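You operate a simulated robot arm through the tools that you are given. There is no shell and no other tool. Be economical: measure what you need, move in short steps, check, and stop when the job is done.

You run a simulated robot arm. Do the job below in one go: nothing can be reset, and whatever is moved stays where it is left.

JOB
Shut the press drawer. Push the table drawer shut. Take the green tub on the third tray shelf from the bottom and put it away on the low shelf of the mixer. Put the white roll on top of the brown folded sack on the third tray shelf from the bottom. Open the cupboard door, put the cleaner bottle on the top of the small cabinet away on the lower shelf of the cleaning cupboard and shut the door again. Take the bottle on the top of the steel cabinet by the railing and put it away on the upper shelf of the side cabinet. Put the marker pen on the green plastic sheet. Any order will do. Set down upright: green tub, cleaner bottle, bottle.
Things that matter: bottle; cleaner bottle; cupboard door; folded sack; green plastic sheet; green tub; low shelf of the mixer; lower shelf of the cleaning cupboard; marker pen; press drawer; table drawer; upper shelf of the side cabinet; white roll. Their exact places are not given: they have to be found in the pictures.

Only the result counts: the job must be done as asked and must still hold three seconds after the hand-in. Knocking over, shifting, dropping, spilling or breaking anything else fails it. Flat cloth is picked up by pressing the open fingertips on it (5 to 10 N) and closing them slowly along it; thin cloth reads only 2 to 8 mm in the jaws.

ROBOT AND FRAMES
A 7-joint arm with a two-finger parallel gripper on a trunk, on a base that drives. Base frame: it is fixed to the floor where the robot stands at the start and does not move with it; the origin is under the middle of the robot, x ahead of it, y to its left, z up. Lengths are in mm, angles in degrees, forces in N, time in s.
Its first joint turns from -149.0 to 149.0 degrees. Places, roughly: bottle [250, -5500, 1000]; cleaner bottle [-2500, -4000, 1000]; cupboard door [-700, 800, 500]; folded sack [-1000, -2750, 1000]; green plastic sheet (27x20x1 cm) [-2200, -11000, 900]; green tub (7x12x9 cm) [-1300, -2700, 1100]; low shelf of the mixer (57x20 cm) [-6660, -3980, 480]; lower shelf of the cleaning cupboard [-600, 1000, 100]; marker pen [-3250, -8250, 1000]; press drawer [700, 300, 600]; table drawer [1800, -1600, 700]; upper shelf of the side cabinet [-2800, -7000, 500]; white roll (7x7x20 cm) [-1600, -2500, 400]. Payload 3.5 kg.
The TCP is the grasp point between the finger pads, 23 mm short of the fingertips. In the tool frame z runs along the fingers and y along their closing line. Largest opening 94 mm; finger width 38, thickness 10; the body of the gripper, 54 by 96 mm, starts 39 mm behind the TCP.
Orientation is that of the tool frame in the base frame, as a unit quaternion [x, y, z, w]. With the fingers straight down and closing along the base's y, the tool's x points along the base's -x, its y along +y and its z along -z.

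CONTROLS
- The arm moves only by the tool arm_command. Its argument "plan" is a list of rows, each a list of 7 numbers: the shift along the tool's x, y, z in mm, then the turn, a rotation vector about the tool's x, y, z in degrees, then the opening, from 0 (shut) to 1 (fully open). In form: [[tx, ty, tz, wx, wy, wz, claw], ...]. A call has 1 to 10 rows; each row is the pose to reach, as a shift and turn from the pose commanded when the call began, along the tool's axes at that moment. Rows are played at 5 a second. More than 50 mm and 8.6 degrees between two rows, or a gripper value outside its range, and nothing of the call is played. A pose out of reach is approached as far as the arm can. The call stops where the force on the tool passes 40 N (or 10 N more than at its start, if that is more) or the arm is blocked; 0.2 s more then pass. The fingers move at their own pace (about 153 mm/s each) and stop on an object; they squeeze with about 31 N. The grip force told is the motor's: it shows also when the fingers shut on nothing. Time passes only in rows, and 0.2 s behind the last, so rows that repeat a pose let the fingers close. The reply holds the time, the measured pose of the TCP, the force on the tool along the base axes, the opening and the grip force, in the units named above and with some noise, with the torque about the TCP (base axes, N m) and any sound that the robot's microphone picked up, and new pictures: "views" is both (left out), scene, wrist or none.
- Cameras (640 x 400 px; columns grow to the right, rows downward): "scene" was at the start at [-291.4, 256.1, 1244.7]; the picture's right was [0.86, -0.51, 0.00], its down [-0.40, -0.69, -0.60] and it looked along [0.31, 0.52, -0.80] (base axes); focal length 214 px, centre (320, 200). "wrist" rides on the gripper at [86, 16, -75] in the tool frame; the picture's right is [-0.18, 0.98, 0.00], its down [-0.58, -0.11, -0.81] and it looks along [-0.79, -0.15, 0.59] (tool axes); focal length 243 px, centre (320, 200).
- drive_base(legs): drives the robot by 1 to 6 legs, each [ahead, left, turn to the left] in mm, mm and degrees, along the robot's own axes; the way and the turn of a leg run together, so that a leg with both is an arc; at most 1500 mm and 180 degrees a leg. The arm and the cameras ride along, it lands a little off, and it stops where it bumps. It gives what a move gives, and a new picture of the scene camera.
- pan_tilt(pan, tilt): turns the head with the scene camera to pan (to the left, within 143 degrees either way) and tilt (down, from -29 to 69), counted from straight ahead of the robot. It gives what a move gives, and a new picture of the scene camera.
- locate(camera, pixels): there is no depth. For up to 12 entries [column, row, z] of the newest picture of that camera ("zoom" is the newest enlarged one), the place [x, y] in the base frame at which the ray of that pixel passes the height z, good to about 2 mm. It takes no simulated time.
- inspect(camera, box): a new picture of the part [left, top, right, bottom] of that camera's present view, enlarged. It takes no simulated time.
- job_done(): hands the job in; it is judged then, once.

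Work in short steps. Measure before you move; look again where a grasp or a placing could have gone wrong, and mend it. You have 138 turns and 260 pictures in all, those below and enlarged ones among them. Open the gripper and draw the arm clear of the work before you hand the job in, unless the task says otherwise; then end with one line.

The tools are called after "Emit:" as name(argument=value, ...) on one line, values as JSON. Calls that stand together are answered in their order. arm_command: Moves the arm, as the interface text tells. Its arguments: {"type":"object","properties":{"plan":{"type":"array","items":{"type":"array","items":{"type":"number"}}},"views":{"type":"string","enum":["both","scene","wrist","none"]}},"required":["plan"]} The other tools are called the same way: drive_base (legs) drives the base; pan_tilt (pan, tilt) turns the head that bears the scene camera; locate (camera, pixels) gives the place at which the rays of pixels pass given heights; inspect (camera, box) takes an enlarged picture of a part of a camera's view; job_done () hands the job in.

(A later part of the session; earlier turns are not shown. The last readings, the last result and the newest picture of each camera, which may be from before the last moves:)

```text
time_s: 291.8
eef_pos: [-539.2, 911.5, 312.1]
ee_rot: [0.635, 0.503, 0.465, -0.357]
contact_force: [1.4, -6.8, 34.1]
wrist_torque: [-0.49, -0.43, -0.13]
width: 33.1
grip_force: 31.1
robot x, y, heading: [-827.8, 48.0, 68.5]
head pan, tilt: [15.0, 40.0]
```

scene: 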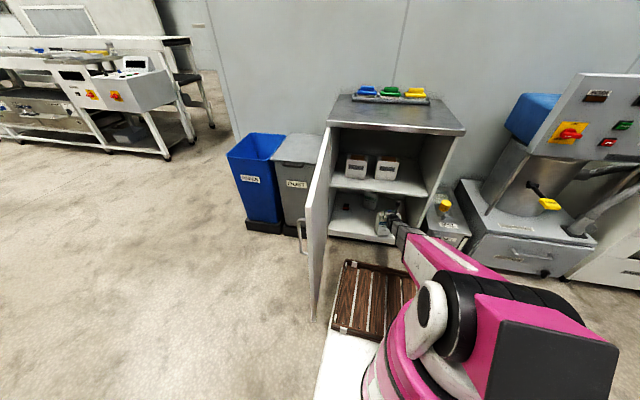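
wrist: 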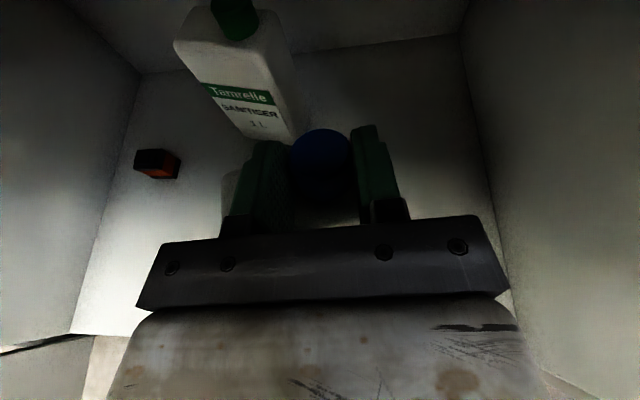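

Down (contact). Ease off, open, and withdraw horizontally.

Emit:
arm_command(plan=[[2, 0, 0, 0, 0, 0, 0], [2, 0, 0, 0, 0, 0, 0.6], [2, 0, 0, 0, 0, 0, 1], [2, 0, 0, 0, 0, 0, 1], [0, 0, -20, 0, 0, 0, 1], [-10, 0, -50, 0, 0, 0, 1], [-25, 0, -90, 0, 0, 0, 1], [-40, 0, -130, 0, 0, 0, 1], [-55, 0, -175, 0, 0, 0, 1], [-70, 0, -220, 0, 0, 0, 1]], views="both")

Emit:
inspect(camera="scene", box=[320, 160, 440, 260])

```text
time_s: 293.3
eef_pos: [-552.8, 845.6, 316.2]
ee_rot: [0.634, 0.502, 0.466, -0.359]
contact_force: [-0.6, -0.3, -1.0]
wrist_torque: [-0.05, 0.0, -0.01]
width: 93.8
grip_force: 0.1
robot x, y, heading: [-826.4, 43.6, 68.2]
head pan, tilt: [15.0, 40.0]
stopped in row 7: the force on the tool passed its limit at 45 N (the readings are from after the stop); the commanded pose is now the measured one
```

scene: 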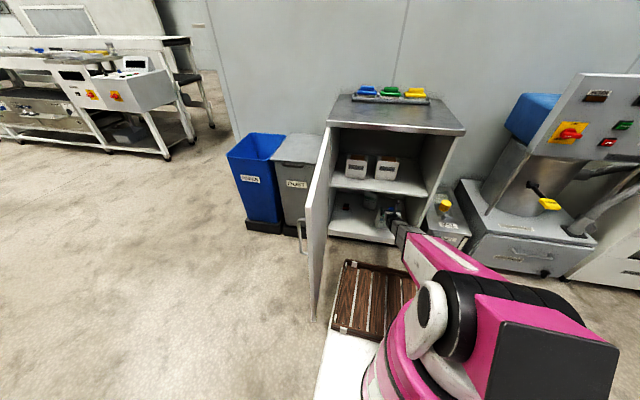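
wrist: 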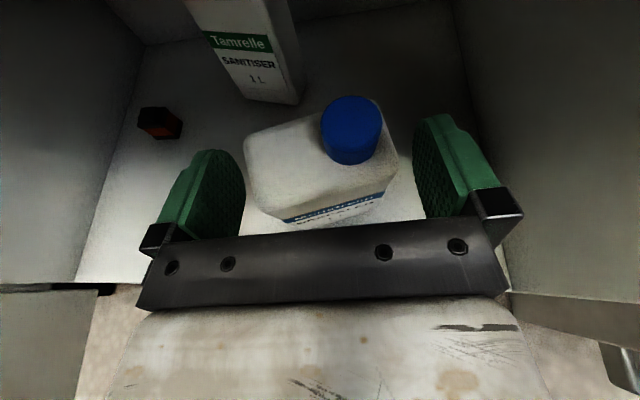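

```text
4.00 times, centred on (380, 210) of scene
```

zoom: 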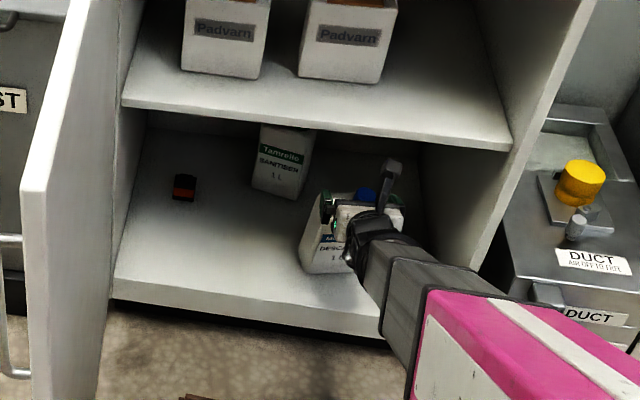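

The bottle stands upright. The arm cannot fold further, so I back out with the base.

Emit:
drive_base(legs=[[-298, -38, 0]])

Emit:
inspect(camera="scene", box=[310, 110, 450, 250])

```text
time_s: 295.4
eef_pos: [-624.4, 551.3, 316.9]
ee_rot: [0.636, 0.499, 0.467, -0.358]
contact_force: [-0.5, -0.6, -0.2]
wrist_torque: [0.01, 0.03, 0.01]
width: 94.2
grip_force: 0.1
robot x, y, heading: [-905.2, -249.2, 67.9]
head pan, tilt: [15.0, 40.0]
```

scene: 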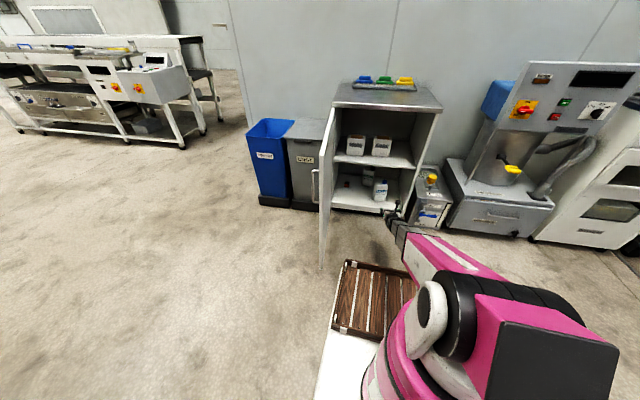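

```text
2.86 times, centred on (380, 180) of scene
```

zoom: 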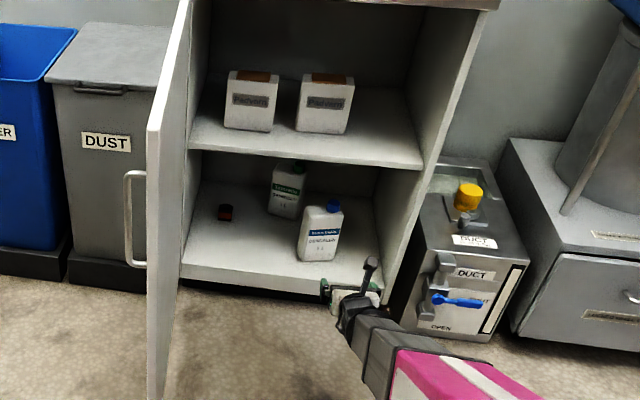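

The cleaner bottle stands upright on the lower shelf. To shut the door I go round its free edge: back off, turn left, raise the tool to z≈450 (below the handle) with closed fingers on the outer side.

Emit:
drive_base(legs=[[-434, 28, 0], [0, 0, 31.7]])

Emit:
arm_command(plan=[[42, 0, -15, 0, 0, 0, 0], [84, 0, -29, 0, 0, 0, 0], [126, 0, -44, 0, 0, 0, 0]], views="none")

Emit:
pan_tilt(pan=-15, tilt=35)

```text
time_s: 299.5
eef_pos: [-1265.7, 193.3, 317.2]
ee_rot: [0.48, 0.651, 0.355, -0.469]
contact_force: [-0.6, -0.3, 0.2]
wrist_torque: [-0.01, 0.0, 0.03]
width: 94.1
grip_force: 0.1
robot x, y, heading: [-1093.3, -636.0, 99.3]
head pan, tilt: [15.0, 40.0]
```

scene: 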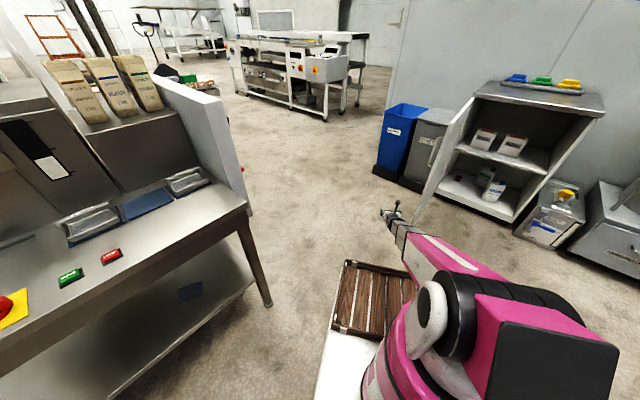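

```text
time_s: 300.3
eef_pos: [-1267.7, 189.5, 450.9]
ee_rot: [0.479, 0.652, 0.353, -0.469]
contact_force: [-0.1, -0.5, 0.1]
wrist_torque: [0.01, 0.01, -0.01]
width: 0.0
grip_force: 31.3
robot x, y, heading: [-1093.4, -635.3, 99.0]
head pan, tilt: [15.0, 40.0]
```

```text
time_s: 301.3
eef_pos: [-1265.5, 190.8, 450.1]
ee_rot: [0.479, 0.652, 0.353, -0.47]
contact_force: [-0.5, 0.4, -0.7]
wrist_torque: [0.01, -0.02, -0.03]
width: 0.0
grip_force: 31.3
robot x, y, heading: [-1096.8, -633.5, 99.2]
head pan, tilt: [-15.0, 35.0]
```

scene: 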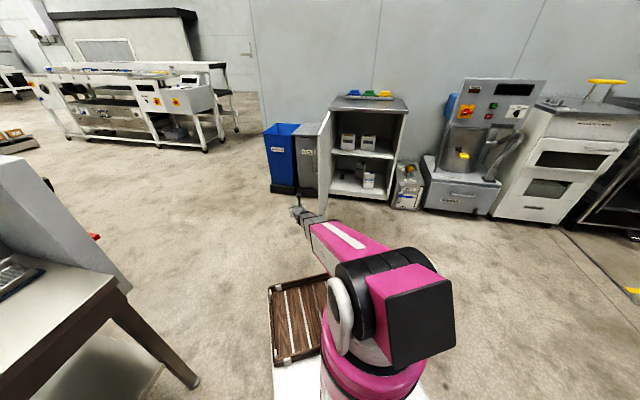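

Emit:
locate(camera="scene", pixels=[[322, 213, 20], [322, 213, 40], [328, 112, 850], [333, 180, 20]])

Emit:
drive_base(legs=[[260, 0, 0]])

```text
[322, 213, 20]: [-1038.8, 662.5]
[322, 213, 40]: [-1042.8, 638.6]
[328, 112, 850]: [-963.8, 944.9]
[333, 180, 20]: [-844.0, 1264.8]
```

```text
time_s: 303.1
eef_pos: [-1308.8, 444.0, 450.2]
ee_rot: [0.479, 0.653, 0.353, -0.469]
contact_force: [0.1, -0.9, -0.8]
wrist_torque: [-0.02, 0.02, -0.01]
width: 0.1
grip_force: 30.5
robot x, y, heading: [-1130.6, -380.2, 99.4]
head pan, tilt: [-15.0, 35.0]
```

scene: 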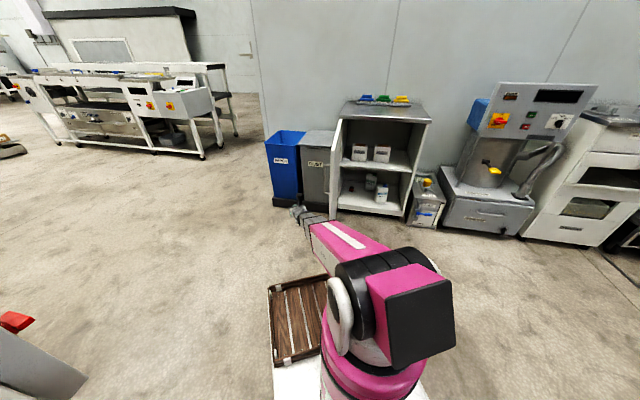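

I sweep the tool to the right against the outside of the door.

Emit:
arm_command(plan=[[0, 45, -10, 0, 0, 0, 0], [0, 90, -20, 0, 0, 0, 0], [0, 135, -30, 0, 0, 0, 0], [0, 175, -40, 0, 0, 0, 0], [0, 205, -47, 0, 0, 0, 0], [0, 235, -54, 0, 0, 0, 0], [0, 265, -60, 0, 0, 0, 0], [0, 300, -66, 0, 0, 0, 0], [0, 335, -72, 0, 0, 0, 0], [0, 370, -76, 0, 0, 0, 0]], views="none")

Emit:
arm_command(plan=[[0, 40, 5, 0, 0, 0, 0], [0, 80, 10, 0, 0, 0, 0], [0, 120, 18, 0, 0, 0, 0], [0, 160, 28, 0, 0, 0, 0], [0, 200, 40, 0, 0, 0, 0], [0, 240, 55, 0, 0, 0, 0]], views="scene")

```text
time_s: 305.3
eef_pos: [-935.1, 484.0, 476.8]
ee_rot: [0.478, 0.653, 0.352, -0.47]
contact_force: [-0.5, -0.4, 0.9]
wrist_torque: [0.01, -0.01, -0.01]
width: 0.1
grip_force: 31.0
robot x, y, heading: [-1133.4, -380.1, 99.3]
head pan, tilt: [-15.0, 35.0]
```

```text
time_s: 306.7
eef_pos: [-723.1, 600.6, 464.3]
ee_rot: [0.478, 0.652, 0.353, -0.47]
contact_force: [0.5, -0.6, 0.6]
wrist_torque: [-0.04, 0.0, 0.01]
width: 0.0
grip_force: 30.9
robot x, y, heading: [-1132.0, -380.0, 99.2]
head pan, tilt: [-15.0, 35.0]
```

scene: 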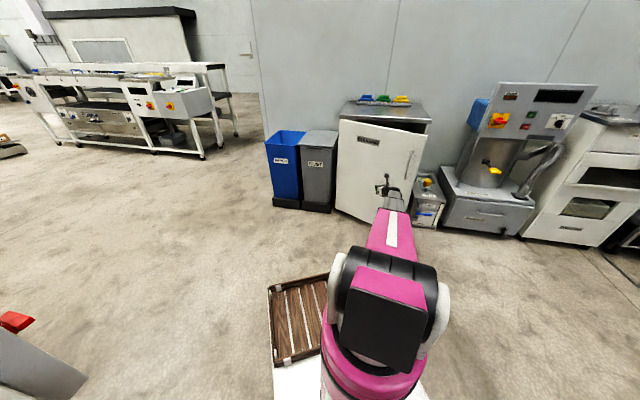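

Nearly shut (~20° left). I push on forward-right until it closes.

Emit:
arm_command(plan=[[6, 16, 18, 0, 0, 0, 0], [12, 32, 35, 0, 0, 0, 0], [18, 48, 53, 0, 0, 0, 0], [24, 64, 70, 0, 0, 0, 0], [30, 81, 88, 0, 0, 0, 0], [36, 97, 106, 0, 0, 0, 0], [42, 113, 123, 0, 0, 0, 0], [49, 129, 141, 0, 0, 0, 0], [54, 140, 158, 0, 0, 0, 0]], views="scene")

Emit:
inspect(camera="scene", box=[310, 90, 460, 240])

```text
time_s: 308.5
eef_pos: [-648.8, 766.1, 466.0]
ee_rot: [0.476, 0.654, 0.351, -0.472]
contact_force: [-1.7, -4.2, 3.4]
wrist_torque: [0.14, -0.01, 0.01]
width: 0.2
grip_force: 31.3
robot x, y, heading: [-1132.1, -380.1, 99.3]
head pan, tilt: [-15.0, 35.0]
stopped in row 8: the force on the tool passed its limit at 62 N (the readings are from after the stop); the commanded pose is now the measured one
```

scene: 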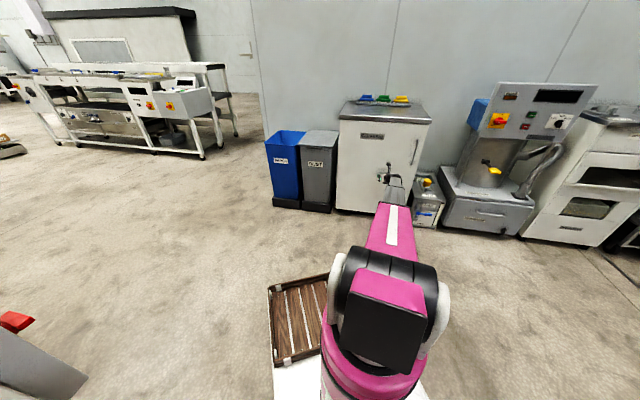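

```text
2.67 times, centred on (385, 165) of scene
```

zoom: 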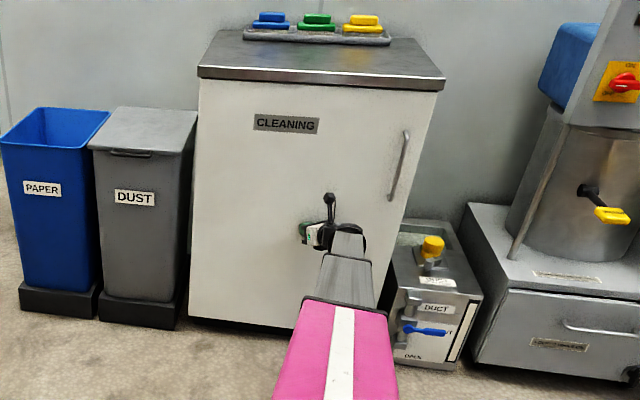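

The door is shut against its stop. I retract and raise the arm, then drive back toward the passage line.

Emit:
arm_command(plan=[[-15, 0, -43, 0, 0, 0, 0], [-30, 0, -86, 0, 0, 0, 0], [-44, 0, -128, 0, 0, 0, 0], [-26, 0, -166, 0, 0, 0, 0], [-7, 0, -204, 0, 0, 0, 0], [11, 0, -243, 0, 0, 0, 0], [30, 0, -281, 0, 0, 0, 0], [48, 0, -319, 0, 0, 0, 0], [67, 0, -357, 0, 0, 0, 0], [85, 0, -395, 0, 0, 0, 0]], views="none")

Emit:
arm_command(plan=[[45, 0, -15, 0, 0, 0, 1], [90, 0, -30, 0, 0, 0, 1], [135, 0, -45, 0, 0, 0, 1], [180, 0, -60, 0, 0, 0, 1], [225, 0, -75, 0, 0, 0, 1], [270, 0, -90, 0, 0, 0, 1], [315, 0, -105, 0, 0, 0, 1], [360, 0, -120, 0, 0, 0, 1], [405, 0, -135, 0, 0, 0, 1], [450, 0, -150, 0, 0, 0, 1]], views="none")

Emit:
drive_base(legs=[[-894, 55, 0], [0, 0, 115.7], [400, 0, 0]])

```text
time_s: 310.7
eef_pos: [-545.8, 434.2, 668.6]
ee_rot: [0.476, 0.655, 0.35, -0.471]
contact_force: [1.0, -0.3, -0.4]
wrist_torque: [-0.07, -0.01, -0.01]
width: 0.0
grip_force: 30.8
robot x, y, heading: [-1132.4, -381.9, 99.1]
head pan, tilt: [-15.0, 35.0]
```

```text
time_s: 312.9
eef_pos: [-549.8, 429.7, 1142.8]
ee_rot: [0.476, 0.655, 0.35, -0.471]
contact_force: [0.0, -0.3, 0.1]
wrist_torque: [0.0, -0.01, -0.02]
width: 94.0
grip_force: 0.1
robot x, y, heading: [-1135.0, -380.3, 99.0]
head pan, tilt: [-15.0, 35.0]
```

```text
time_s: 324.3
eef_pos: [-2312.9, -1325.2, 1143.6]
ee_rot: [-0.309, 0.748, -0.218, -0.545]
contact_force: [17.3, -4.2, 7.9]
wrist_torque: [0.11, 0.07, -0.21]
width: 87.5
grip_force: 0.1
robot x, y, heading: [-1338.0, -1485.0, -143.5]
head pan, tilt: [-15.0, 35.0]
stopped in leg 3: the force on the tool passed its limit at 120 N (the readings are from after the stop); the commanded pose is now the measured one
```

scene: 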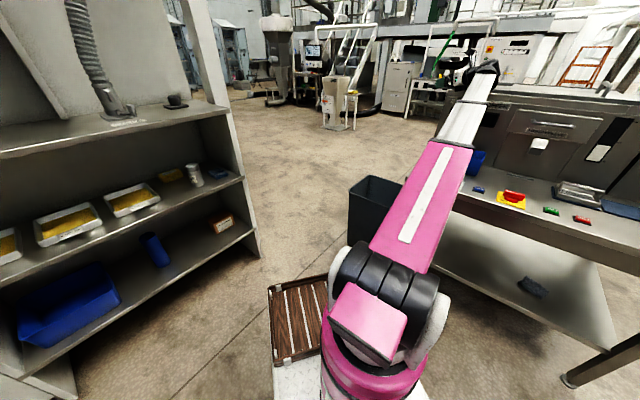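

The arm, pointing right, bumped a tall machine behind the table. I back off, swing the tool to the robot's centre line, and then go through the passage.

Emit:
drive_base(legs=[[-300, 0, 0]])

Emit:
arm_command(plan=[[4, -46, 10, 0, 0, 0, 1], [7, -92, 20, 0, 0, 0, 1], [11, -138, 31, 0, 0, 0, 1], [14, -184, 41, 0, 0, 0, 1], [18, -230, 51, 0, 0, 0, 1], [21, -276, 61, 0, 0, 0, 1], [25, -322, 71, 0, 0, 0, 1], [28, -368, 82, 0, 0, 0, 1], [32, -414, 92, 0, 0, 0, 1], [36, -460, 102, 0, 0, 0, 1]], views="none")

Emit:
arm_command(plan=[[4, -46, 10, 0, 0, 0, 1], [7, -92, 20, 0, 0, 0, 1], [11, -138, 31, 0, 0, 0, 1], [14, -180, 41, 0, 0, 0, 1]], views="scene")

```text
time_s: 326.4
eef_pos: [-2074.9, -1148.0, 1141.4]
ee_rot: [-0.307, 0.75, -0.216, -0.545]
contact_force: [0.4, 0.0, 0.3]
wrist_torque: [0.02, -0.01, 0.01]
width: 94.0
grip_force: 0.1
robot x, y, heading: [-1099.0, -1304.8, -143.8]
head pan, tilt: [-15.0, 35.0]
```

scene: 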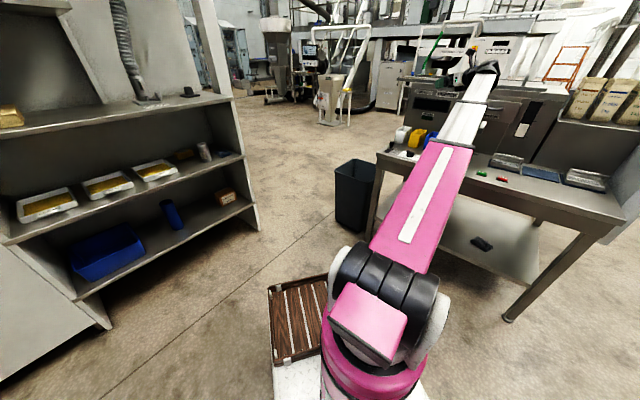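

```text
time_s: 328.6
eef_pos: [-1833.3, -1550.1, 1140.6]
ee_rot: [-0.308, 0.749, -0.217, -0.545]
contact_force: [0.1, -0.2, -0.1]
wrist_torque: [0.01, 0.02, -0.02]
width: 94.0
grip_force: 0.1
robot x, y, heading: [-1095.8, -1304.1, -144.0]
head pan, tilt: [-15.0, 35.0]
```

```text
time_s: 329.6
eef_pos: [-1734.9, -1709.1, 1140.1]
ee_rot: [-0.308, 0.749, -0.217, -0.544]
contact_force: [-0.2, -0.5, -0.2]
wrist_torque: [0.0, -0.01, -0.01]
width: 93.9
grip_force: 0.1
robot x, y, heading: [-1098.5, -1305.4, -143.8]
head pan, tilt: [-15.0, 35.0]
```

scene: 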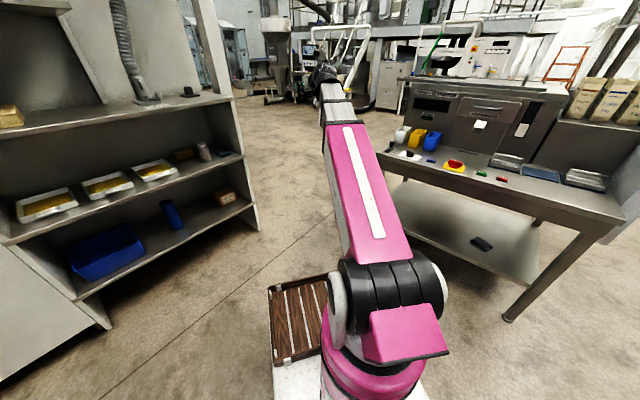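

Arm is centred. Through the passage and on to the south side, then look east-south-east.

Emit:
drive_base(legs=[[0, 0, -1], [1300, 0, 0], [1400, 0, 0], [1500, 0, 0], [0, 1000, 0]])

Emit:
pan_tilt(pan=85, tilt=12)

```text
time_s: 354.8
eef_pos: [-4699.0, -4859.8, 1139.7]
ee_rot: [-0.291, 0.757, -0.204, -0.549]
contact_force: [-0.5, 0.1, -0.1]
wrist_torque: [0.03, 0.01, 0.02]
width: 94.2
grip_force: 0.1
robot x, y, heading: [-4039.2, -4487.3, -146.7]
head pan, tilt: [-15.0, 35.0]
```

scene: 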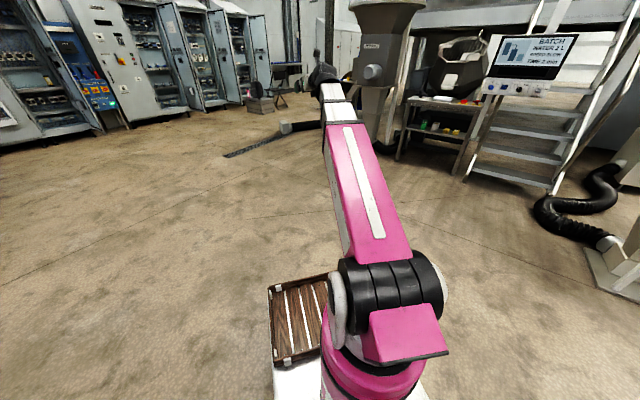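

```text
time_s: 356.6
eef_pos: [-4699.1, -4858.4, 1140.3]
ee_rot: [-0.29, 0.757, -0.204, -0.549]
contact_force: [-1.0, -0.4, 0.1]
wrist_torque: [-0.05, -0.01, -0.01]
width: 94.0
grip_force: 0.0
robot x, y, heading: [-4037.6, -4489.0, -146.5]
head pan, tilt: [85.0, 12.0]
```

scene: 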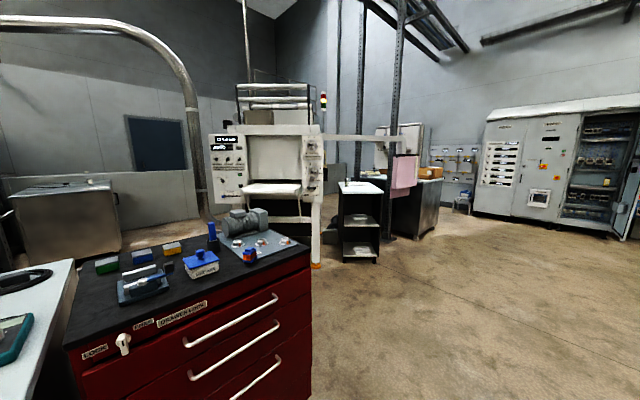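

The steel cabinet (60,220) stands far behind the red cabinet. I measure the gaps to find a way there.

Emit:
locate(camera="scene", pixels=[[315, 266, 0], [338, 260, 0], [380, 262, 0], [150, 240, 0], [122, 250, 0], [310, 240, 900], [70, 345, 900], [230, 200, 950], [197, 218, 0], [90, 186, 900]])

Emit:
inspect(camera="scene", box=[0, 130, 400, 280])

```text
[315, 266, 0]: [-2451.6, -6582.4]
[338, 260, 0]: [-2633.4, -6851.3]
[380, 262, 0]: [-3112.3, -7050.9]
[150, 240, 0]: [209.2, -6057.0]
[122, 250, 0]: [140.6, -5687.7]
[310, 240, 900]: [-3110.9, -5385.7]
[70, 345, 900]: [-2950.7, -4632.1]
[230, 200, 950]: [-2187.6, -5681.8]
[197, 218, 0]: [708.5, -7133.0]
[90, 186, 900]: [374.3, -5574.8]
```

```text
1.60 times, centred on (200, 205) of scene
```

zoom: 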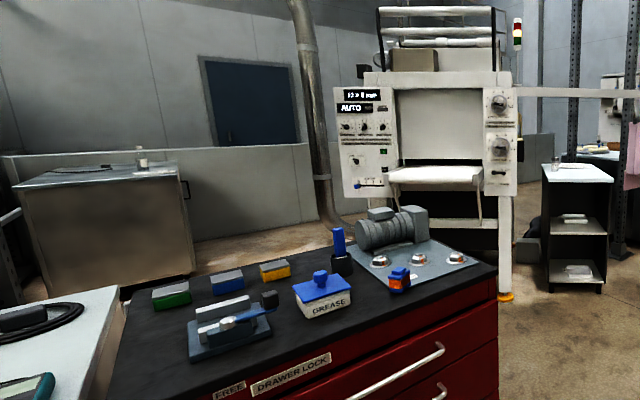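

The way seems to be round the south end of the red cabinet (corner (-3111,-5386)), north of the white machine (foot (-2452,-6582)). I drive there and look east.

Emit:
drive_base(legs=[[553, 0, 0], [0, 1446, 0], [0, 0, 152]])

Emit:
pan_tilt(pan=10, tilt=18)

Emit:
locate(camera="scene", pixels=[[320, 300, 0], [320, 250, 0], [200, 250, 0], [440, 250, 0], [320, 220, 0]])

```text
time_s: 372.8
eef_pos: [-2967.8, -5992.6, 1139.2]
ee_rot: [0.805, 0.091, 0.583, -0.06]
contact_force: [0.9, 0.1, -0.7]
wrist_torque: [-0.01, 0.02, 0.0]
width: 94.0
grip_force: 0.1
robot x, y, heading: [-3721.4, -5995.9, 4.3]
head pan, tilt: [85.0, 12.0]
```

scene: 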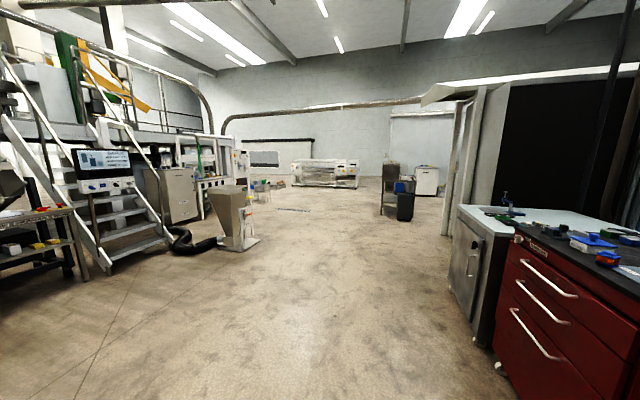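

```text
time_s: 374.2
eef_pos: [-2966.6, -5993.5, 1140.2]
ee_rot: [0.805, 0.091, 0.583, -0.059]
contact_force: [0.6, 0.1, -0.2]
wrist_torque: [0.0, -0.01, 0.05]
width: 94.0
grip_force: 0.2
robot x, y, heading: [-3722.8, -5997.9, 4.2]
head pan, tilt: [10.0, 18.0]
```

scene: 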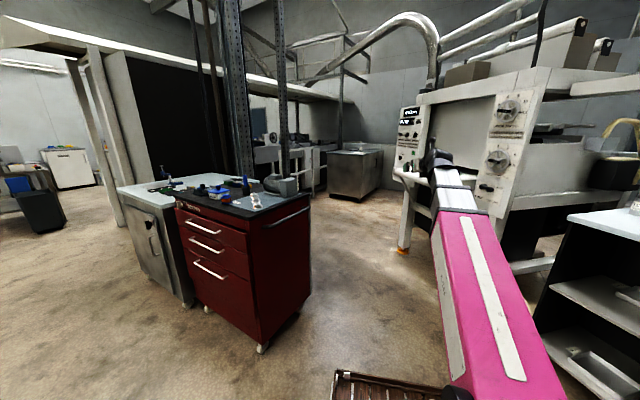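

```text
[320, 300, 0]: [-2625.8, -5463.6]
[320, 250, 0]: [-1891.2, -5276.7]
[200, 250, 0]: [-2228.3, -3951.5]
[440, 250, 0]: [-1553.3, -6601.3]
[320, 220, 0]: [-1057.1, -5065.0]
```

The corridor to the steel cabinet (355,172) is visible between the red cabinet and the white machine. I measure its width and the cabinet.

Emit:
locate(camera="scene", pixels=[[262, 352, 0], [308, 300, 0], [402, 250, 0], [331, 196, 0], [365, 201, 0], [331, 154, 850], [370, 156, 850], [286, 188, 0], [310, 192, 0], [431, 195, 850]])

Emit:
inspect(camera="scene", box=[300, 120, 420, 220])

```text
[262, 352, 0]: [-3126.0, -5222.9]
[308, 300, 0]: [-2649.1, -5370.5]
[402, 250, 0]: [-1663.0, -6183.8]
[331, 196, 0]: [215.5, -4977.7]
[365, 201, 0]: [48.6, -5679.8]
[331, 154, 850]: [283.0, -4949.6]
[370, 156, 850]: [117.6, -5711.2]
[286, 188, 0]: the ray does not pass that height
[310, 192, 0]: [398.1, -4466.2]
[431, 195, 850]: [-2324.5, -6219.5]
```

```text
4.00 times, centred on (360, 170) of scene
```

zoom: 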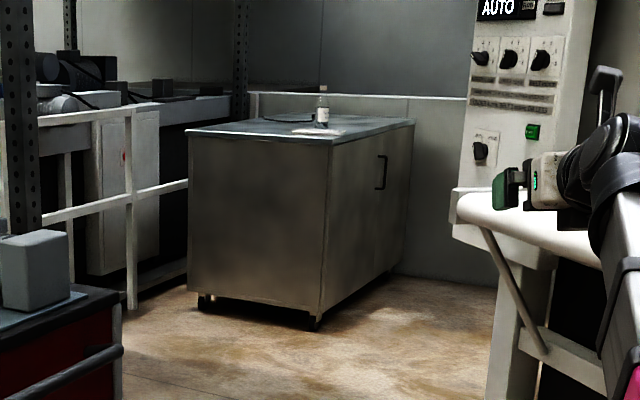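

Corridor is ~900 mm wide; a straight run at heading 10° passes its middle. I drive 2600 mm toward the steel cabinet and look.

Emit:
drive_base(legs=[[0, 0, 5.8], [1300, 0, 0], [1300, 0, 0]])

Emit:
inspect(camera="scene", box=[240, 100, 400, 230])

Emit:
arm_command(plan=[[0, 0, 0, 0, 0, 0, 1]], views="wrist")

```text
time_s: 387.6
eef_pos: [-377.8, -5509.7, 1139.2]
ee_rot: [0.802, 0.12, 0.58, -0.08]
contact_force: [0.1, 0.0, -0.1]
wrist_torque: [0.0, 0.05, 0.01]
width: 93.9
grip_force: 0.1
robot x, y, heading: [-1129.3, -5569.4, 8.5]
head pan, tilt: [10.0, 18.0]
```

scene: 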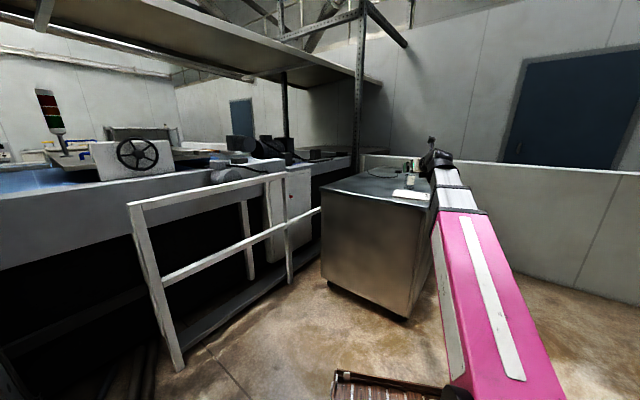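

```text
3.08 times, centred on (320, 165) of scene
```

zoom: 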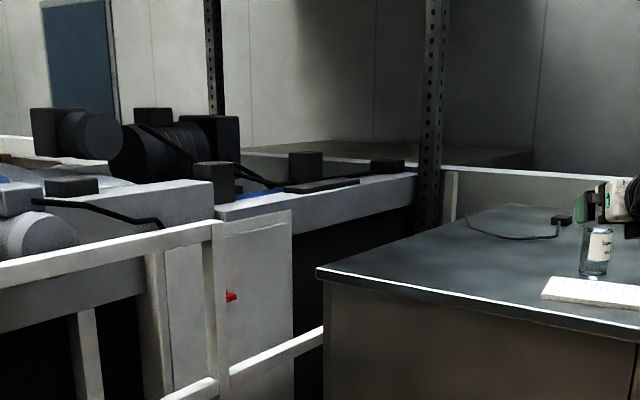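

```text
time_s: 387.9
eef_pos: [-376.4, -5509.4, 1138.2]
ee_rot: [0.802, 0.12, 0.58, -0.081]
contact_force: [-0.2, 0.4, 0.0]
wrist_torque: [0.03, 0.0, -0.03]
width: 93.9
grip_force: 0.1
robot x, y, heading: [-1132.7, -5570.7, 8.8]
head pan, tilt: [10.0, 18.0]
```

wrist: 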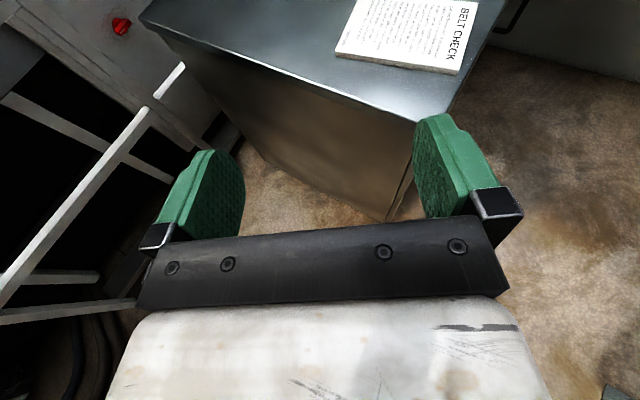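

A small bottle stands behind the "BELT CHECK" paper, base at scene (408.5,188). I triangulate using the cabinet corner.

Emit:
locate(camera="scene", pixels=[[319.2, 187.7, 850], [319.2, 187.7, 900], [319.2, 187.7, 950], [408.5, 188, 850], [408.5, 188, 900], [408.5, 188, 950]])

Emit:
locate(camera="wrist", pixels=[[143, 18, 850], [143, 18, 900], [143, 18, 950], [418, 122, 850], [418, 122, 900], [418, 122, 950], [340, 50, 900], [470, 72, 900], [480, 5, 900]])

Emit:
arm_command(plan=[[30, 0, 10, 0, 0, 0, 1], [60, 0, 20, 0, 4, 0, 1], [80, 0, 40, 0, 8, 0, 1], [90, 0, 70, 0, 8, 0, 1], [100, 0, 100, 0, 8, 0, 1]], views="wrist")

```text
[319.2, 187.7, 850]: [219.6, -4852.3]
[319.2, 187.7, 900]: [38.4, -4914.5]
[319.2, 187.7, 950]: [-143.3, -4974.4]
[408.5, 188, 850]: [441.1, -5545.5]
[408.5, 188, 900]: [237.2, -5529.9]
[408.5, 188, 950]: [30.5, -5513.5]
```

```text
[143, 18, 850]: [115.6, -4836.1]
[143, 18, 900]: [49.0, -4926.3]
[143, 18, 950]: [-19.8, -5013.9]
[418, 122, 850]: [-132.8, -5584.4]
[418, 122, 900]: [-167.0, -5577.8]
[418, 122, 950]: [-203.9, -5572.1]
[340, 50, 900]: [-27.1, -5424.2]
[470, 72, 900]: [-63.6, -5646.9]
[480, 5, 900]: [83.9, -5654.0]
```

```text
time_s: 389.1
eef_pos: [-251.7, -5475.9, 1202.7]
ee_rot: [0.759, 0.115, 0.634, -0.089]
contact_force: [0.9, -0.9, -0.7]
wrist_torque: [-0.01, -0.03, -0.01]
width: 93.8
grip_force: 0.0
robot x, y, heading: [-1129.7, -5571.1, 8.5]
head pan, tilt: [10.0, 18.0]
```

wrist: 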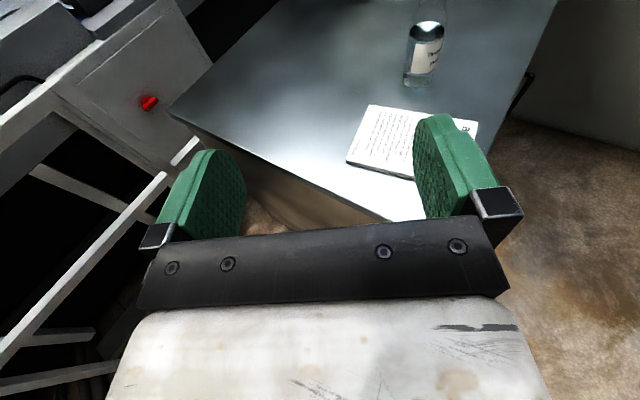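

Top is z≈900. The wrist camera now sees the bottle (base (418,84)); I cross-check and enlarge.

Emit:
locate(camera="wrist", pixels=[[418, 82, 900], [404, 78, 900], [434, 82, 900], [426, 30, 960], [426, 30, 1000]])

Emit:
inspect(camera="scene", box=[360, 130, 460, 210])

```text
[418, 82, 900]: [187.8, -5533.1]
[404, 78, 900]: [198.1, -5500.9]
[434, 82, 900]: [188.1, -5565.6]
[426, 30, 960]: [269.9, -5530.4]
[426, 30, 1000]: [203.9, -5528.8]
```

```text
5.00 times, centred on (410, 170) of scene
```

zoom: 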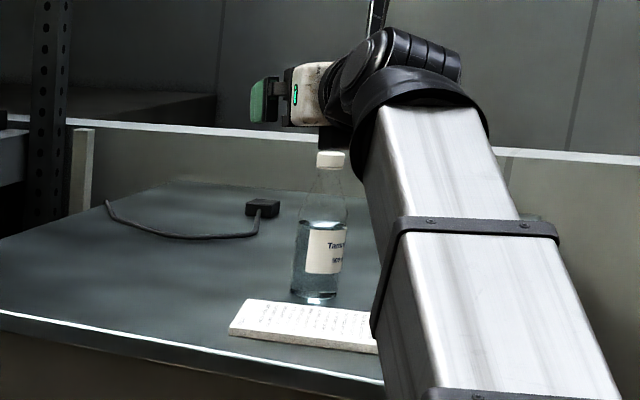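

Bottle axis ≈ (227,-5530), body z 900–1020. I drive 380 mm closer and go to a pre-grasp 108 mm in front of it at z≈962.

Emit:
drive_base(legs=[[380, 0, 0]])

Emit:
arm_command(plan=[[-41, 22, 0, 0, 0, 0, 1], [-82, 44, 0, 0, 0, 0, 1], [-123, 66, 1, 0, 0, 0, 1], [-164, 88, 1, 0, 0, 0, 1], [-205, 110, 2, 0, 0, 0, 1], [-246, 132, 2, 0, 0, 0, 1]], views="wrist")

Emit:
locate(camera="wrist", pixels=[[320, 100, 900], [320, 60, 900], [320, 140, 900]])

```text
time_s: 391.5
eef_pos: [111.7, -5412.8, 1204.2]
ee_rot: [0.759, 0.119, 0.634, -0.092]
contact_force: [0.6, -0.1, -0.9]
wrist_torque: [-0.01, 0.05, -0.02]
width: 93.8
grip_force: 0.1
robot x, y, heading: [-760.4, -5517.4, 8.9]
head pan, tilt: [10.0, 18.0]
```

scene: 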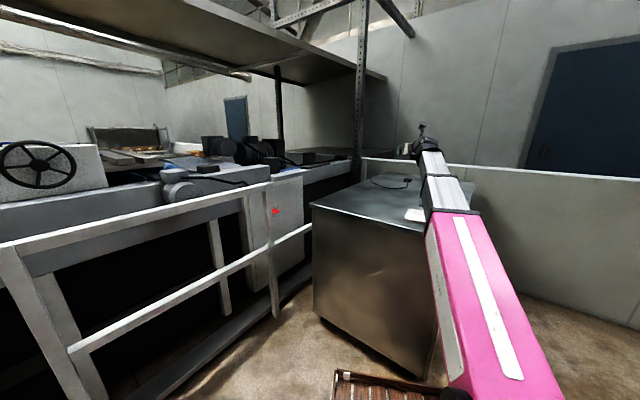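

```text
time_s: 392.9
eef_pos: [110.7, -5554.4, 963.7]
ee_rot: [0.759, 0.118, 0.634, -0.092]
contact_force: [0.6, 0.0, 0.2]
wrist_torque: [0.01, -0.02, -0.01]
width: 94.1
grip_force: 0.0
robot x, y, heading: [-760.4, -5512.9, 8.9]
head pan, tilt: [10.0, 18.0]
```

wrist: 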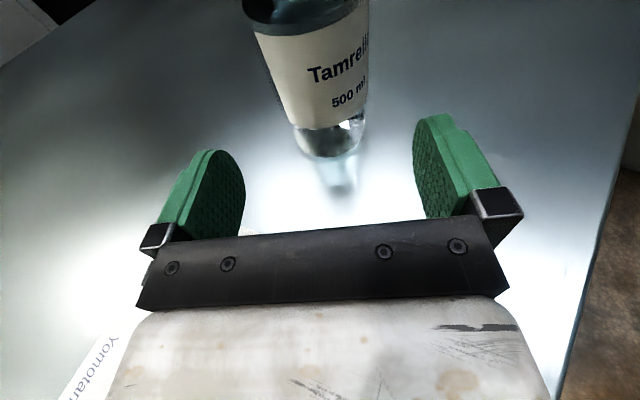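

```text
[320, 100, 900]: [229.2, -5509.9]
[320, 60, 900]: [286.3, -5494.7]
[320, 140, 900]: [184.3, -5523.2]
```

The bottle is centred (330,150), axis ≈ 92 mm ahead. Advance, close, and lift.

Emit:
arm_command(plan=[[6, -2, 30, 0, 0, 0, 1], [12, -3, 62, 0, 0, 0, 1], [16, -3, 90, 0, 0, 0, 1], [16, -3, 90, 0, 0, 0, 0], [16, -3, 90, 0, 0, 0, 0], [16, -3, 90, 0, 0, 0, 0], [30, -3, 87, 0, 0, 0, 0], [55, -3, 83, 0, 0, 0, 0], [95, -3, 76, 0, 0, 0, 0], [135, -3, 69, 0, 0, 0, 0]], views="both")

```text
time_s: 395.1
eef_pos: [198.1, -5523.1, 1083.1]
ee_rot: [0.759, 0.118, 0.634, -0.092]
contact_force: [0.0, -0.2, -4.4]
wrist_torque: [0.0, -0.03, 0.02]
width: 62.8
grip_force: 31.4
robot x, y, heading: [-758.5, -5513.9, 8.9]
head pan, tilt: [10.0, 18.0]
```

scene: 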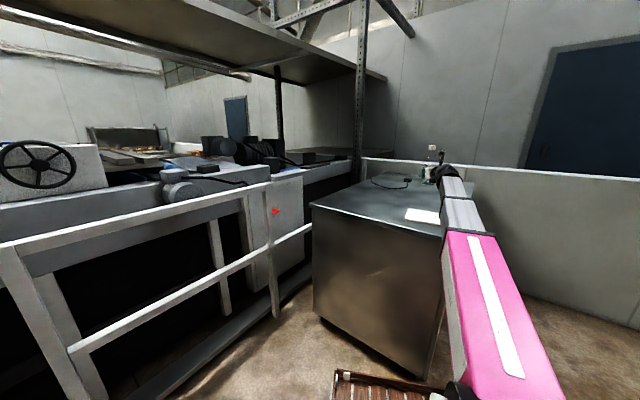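
wrist: 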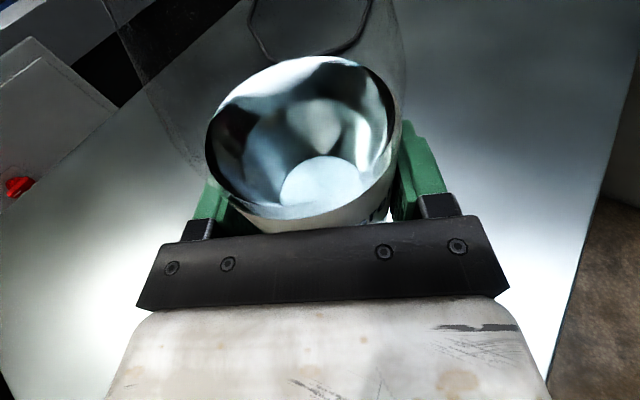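

Bottle held (63 mm, 4.4 N). I pull the arm in, reverse through the corridor and look at the side cabinet.

Emit:
arm_command(plan=[[-8, 0, -45, 0, 0, 0, 0], [-16, 0, -90, 0, 0, 0, 0], [-24, 0, -135, 0, 0, 0, 0], [-32, 0, -177, 0, 0, 0, 0]], views="none")

Emit:
drive_base(legs=[[-1500, 0, 0], [-1500, 0, 0]])

Emit:
pan_tilt(pan=-65, tilt=30)

Emit:
inspect(camera="scene", box=[160, 60, 480, 260])

```text
time_s: 396.1
eef_pos: [25.9, -5576.8, 1084.2]
ee_rot: [0.758, 0.117, 0.635, -0.092]
contact_force: [0.6, 0.1, -4.6]
wrist_torque: [0.01, 0.01, 0.02]
width: 62.5
grip_force: 31.2
robot x, y, heading: [-759.8, -5517.0, 9.0]
head pan, tilt: [10.0, 18.0]
```

```text
time_s: 410.7
eef_pos: [-2966.9, -6081.7, 1084.5]
ee_rot: [0.758, 0.118, 0.634, -0.092]
contact_force: [-0.3, 1.2, -4.2]
wrist_torque: [0.03, 0.01, 0.0]
width: 62.9
grip_force: 30.7
robot x, y, heading: [-3754.9, -6020.9, 9.0]
head pan, tilt: [10.0, 18.0]
```

scene: 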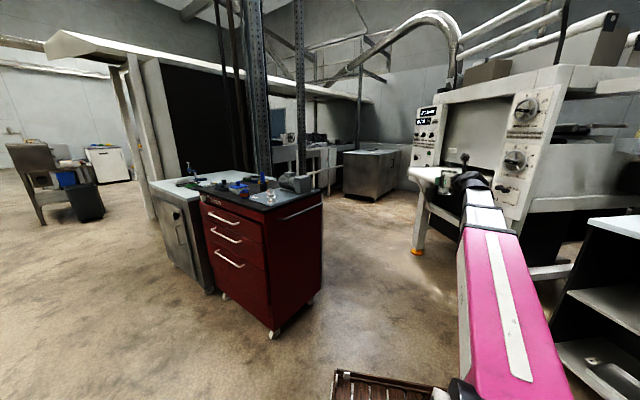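

```text
time_s: 412.2
eef_pos: [-2967.3, -6082.2, 1083.1]
ee_rot: [0.759, 0.118, 0.634, -0.092]
contact_force: [-0.4, -0.5, -4.1]
wrist_torque: [0.02, -0.02, 0.0]
width: 63.1
grip_force: 30.8
robot x, y, heading: [-3755.5, -6020.2, 9.1]
head pan, tilt: [-65.0, 30.0]
```

scene: 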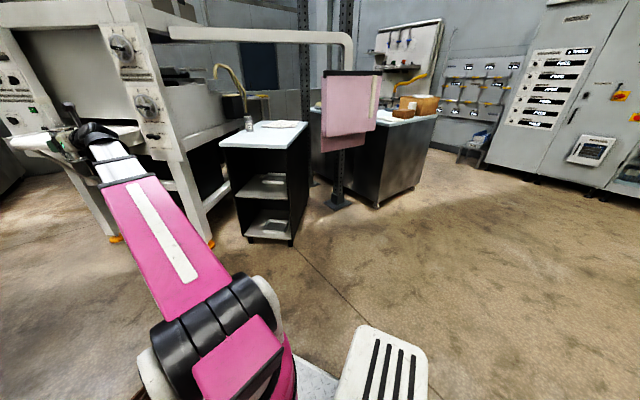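

```text
2.00 times, centred on (320, 160) of scene
```

zoom: 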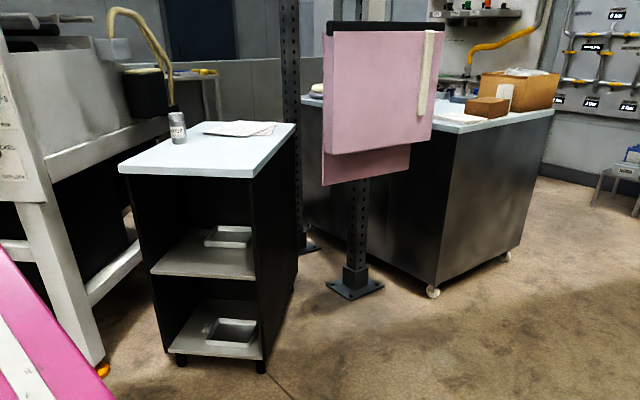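

The side cabinet faces us; its upper shelf has a small tray at the right-back, the left-front is free. I measure.

Emit:
locate(camera="scene", pixels=[[250.5, 240, 0], [291, 245, 0], [236, 196, 450], [288.5, 200, 450], [236, 196, 500], [288.5, 200, 500], [247, 175, 500], [290, 174, 500], [219, 145, 850], [286.5, 149, 850], [262, 182, 500], [285, 184, 500]])

```text
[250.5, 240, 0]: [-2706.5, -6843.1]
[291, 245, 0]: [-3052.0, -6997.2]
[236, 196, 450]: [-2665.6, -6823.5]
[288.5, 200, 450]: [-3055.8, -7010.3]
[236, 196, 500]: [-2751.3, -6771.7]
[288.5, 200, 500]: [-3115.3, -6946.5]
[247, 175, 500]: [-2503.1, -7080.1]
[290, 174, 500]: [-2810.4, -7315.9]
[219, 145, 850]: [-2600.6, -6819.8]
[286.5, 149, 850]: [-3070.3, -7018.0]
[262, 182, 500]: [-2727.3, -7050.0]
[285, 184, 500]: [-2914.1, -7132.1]
```

Upper shelf: front edge (-2683,-6814)–(-3068,-6998), z≈460, approach heading -64.5°. I turn, move in front of it, and lower the bottle outside the cabinet.

Emit:
drive_base(legs=[[0, 0, -81.3], [0, 772, 0], [176, 0, 0]])

Emit:
arm_command(plan=[[-48.5, 0, 8.7, 0, 0, 0, 0], [-97, 0, 17.4, 0, 0, 0, 0], [-145.5, 0, 26, 0, 0, 0, 0], [-194, 0, 35, 0, 0, 0, 0], [-242.5, 0, 43.5, 0, 0, 0, 0], [-291, 0, 52, 0, 0, 0, 0], [-339.5, 0, 61, 0, 0, 0, 0], [-388, 0, 70, 0, 0, 0, 0], [-436.5, 0, 78, 0, 0, 0, 0], [-485, 0, 87, 0, 0, 0, 0]], views="both")

```text
time_s: 419.1
eef_pos: [-3029.0, -6599.3, 1083.7]
ee_rot: [0.667, -0.382, 0.552, 0.324]
contact_force: [0.3, 1.1, -4.4]
wrist_torque: [0.0, -0.01, 0.0]
width: 63.2
grip_force: 31.1
robot x, y, heading: [-3139.2, -5816.0, -68.6]
head pan, tilt: [-65.0, 30.0]
stopped in leg 2: the robot was blocked; the commanded pose is now the measured one
```

scene: 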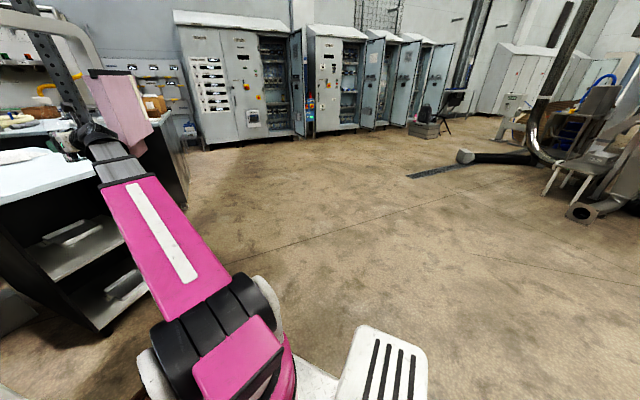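

```text
time_s: 421.4
eef_pos: [-3033.2, -6600.8, 590.3]
ee_rot: [0.666, -0.382, 0.552, 0.325]
contact_force: [-0.4, 0.3, -5.0]
wrist_torque: [0.02, -0.01, -0.04]
width: 63.1
grip_force: 30.8
robot x, y, heading: [-3141.4, -5812.2, -68.4]
head pan, tilt: [-65.0, 30.0]
```

scene: 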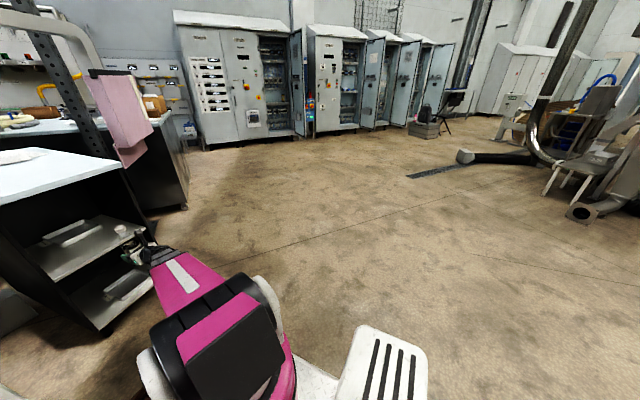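
wrist: 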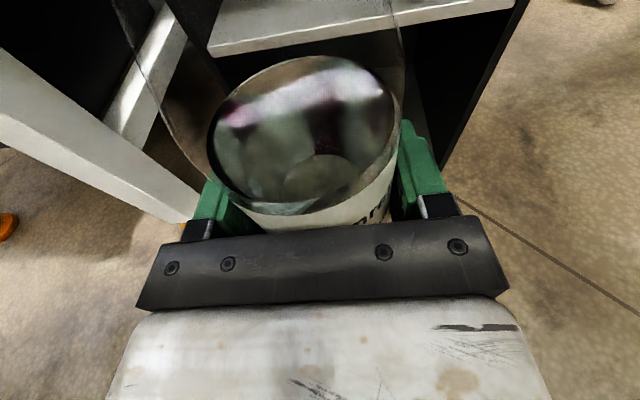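

The base stopped a little early (near the red cabinet), but the tool is in place. I drive 200 mm along the tool direction and check the shelf in the wrist camera.

Emit:
drive_base(legs=[[198, 28, 0]])

Emit:
arm_command(plan=[[0, -10, 10, 0, 0, 0, 0], [0, -22, 20, 0, 0, 0, 0]], views="wrist")

Emit:
pan_tilt(pan=0, tilt=35)

```text
time_s: 422.9
eef_pos: [-2937.1, -6776.2, 589.8]
ee_rot: [0.665, -0.383, 0.552, 0.326]
contact_force: [-0.4, 0.1, -3.5]
wrist_torque: [0.0, -0.03, -0.02]
width: 63.0
grip_force: 31.1
robot x, y, heading: [-3039.1, -5988.0, -68.5]
head pan, tilt: [-65.0, 30.0]
```

scene: 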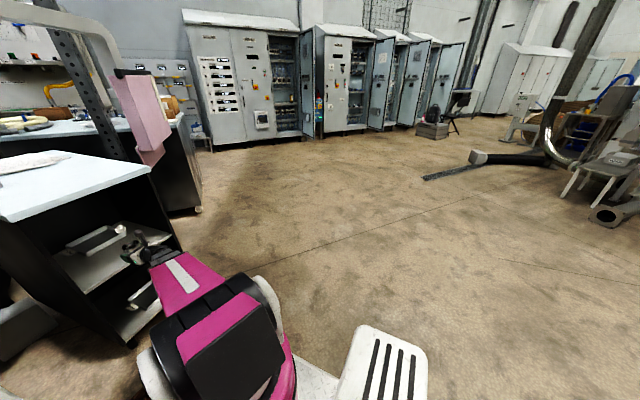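

```text
time_s: 423.6
eef_pos: [-2908.9, -6780.7, 587.5]
ee_rot: [0.665, -0.384, 0.552, 0.326]
contact_force: [-0.8, 0.3, -4.3]
wrist_torque: [0.0, 0.0, 0.0]
width: 63.1
grip_force: 30.9
robot x, y, heading: [-3038.0, -5986.7, -68.7]
head pan, tilt: [-65.0, 30.0]
```

wrist: 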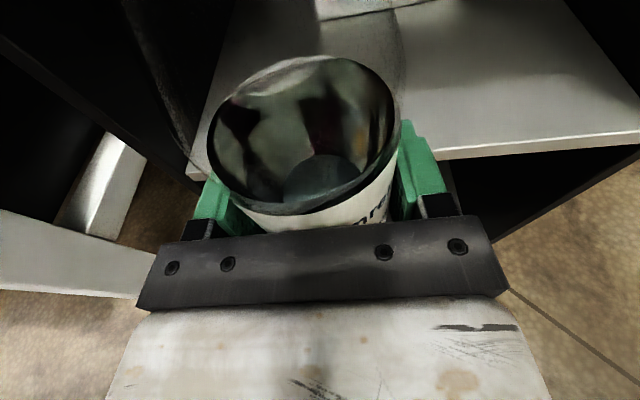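

```text
time_s: 424.9
eef_pos: [-2909.7, -6780.7, 586.9]
ee_rot: [0.665, -0.383, 0.552, 0.325]
contact_force: [0.1, -0.3, -4.5]
wrist_torque: [0.01, -0.02, 0.0]
width: 62.9
grip_force: 31.3
robot x, y, heading: [-3041.7, -5988.6, -68.7]
head pan, tilt: [0.0, 35.0]
```

scene: 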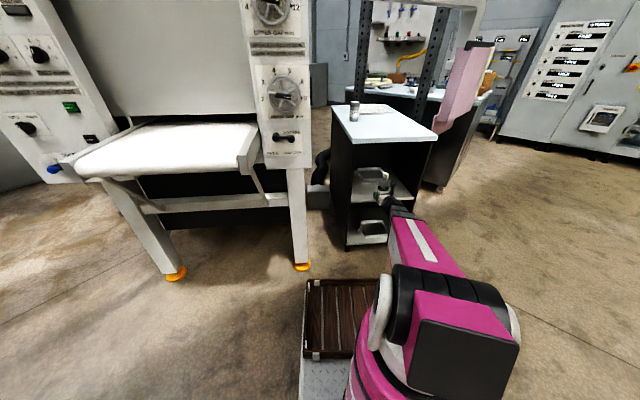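

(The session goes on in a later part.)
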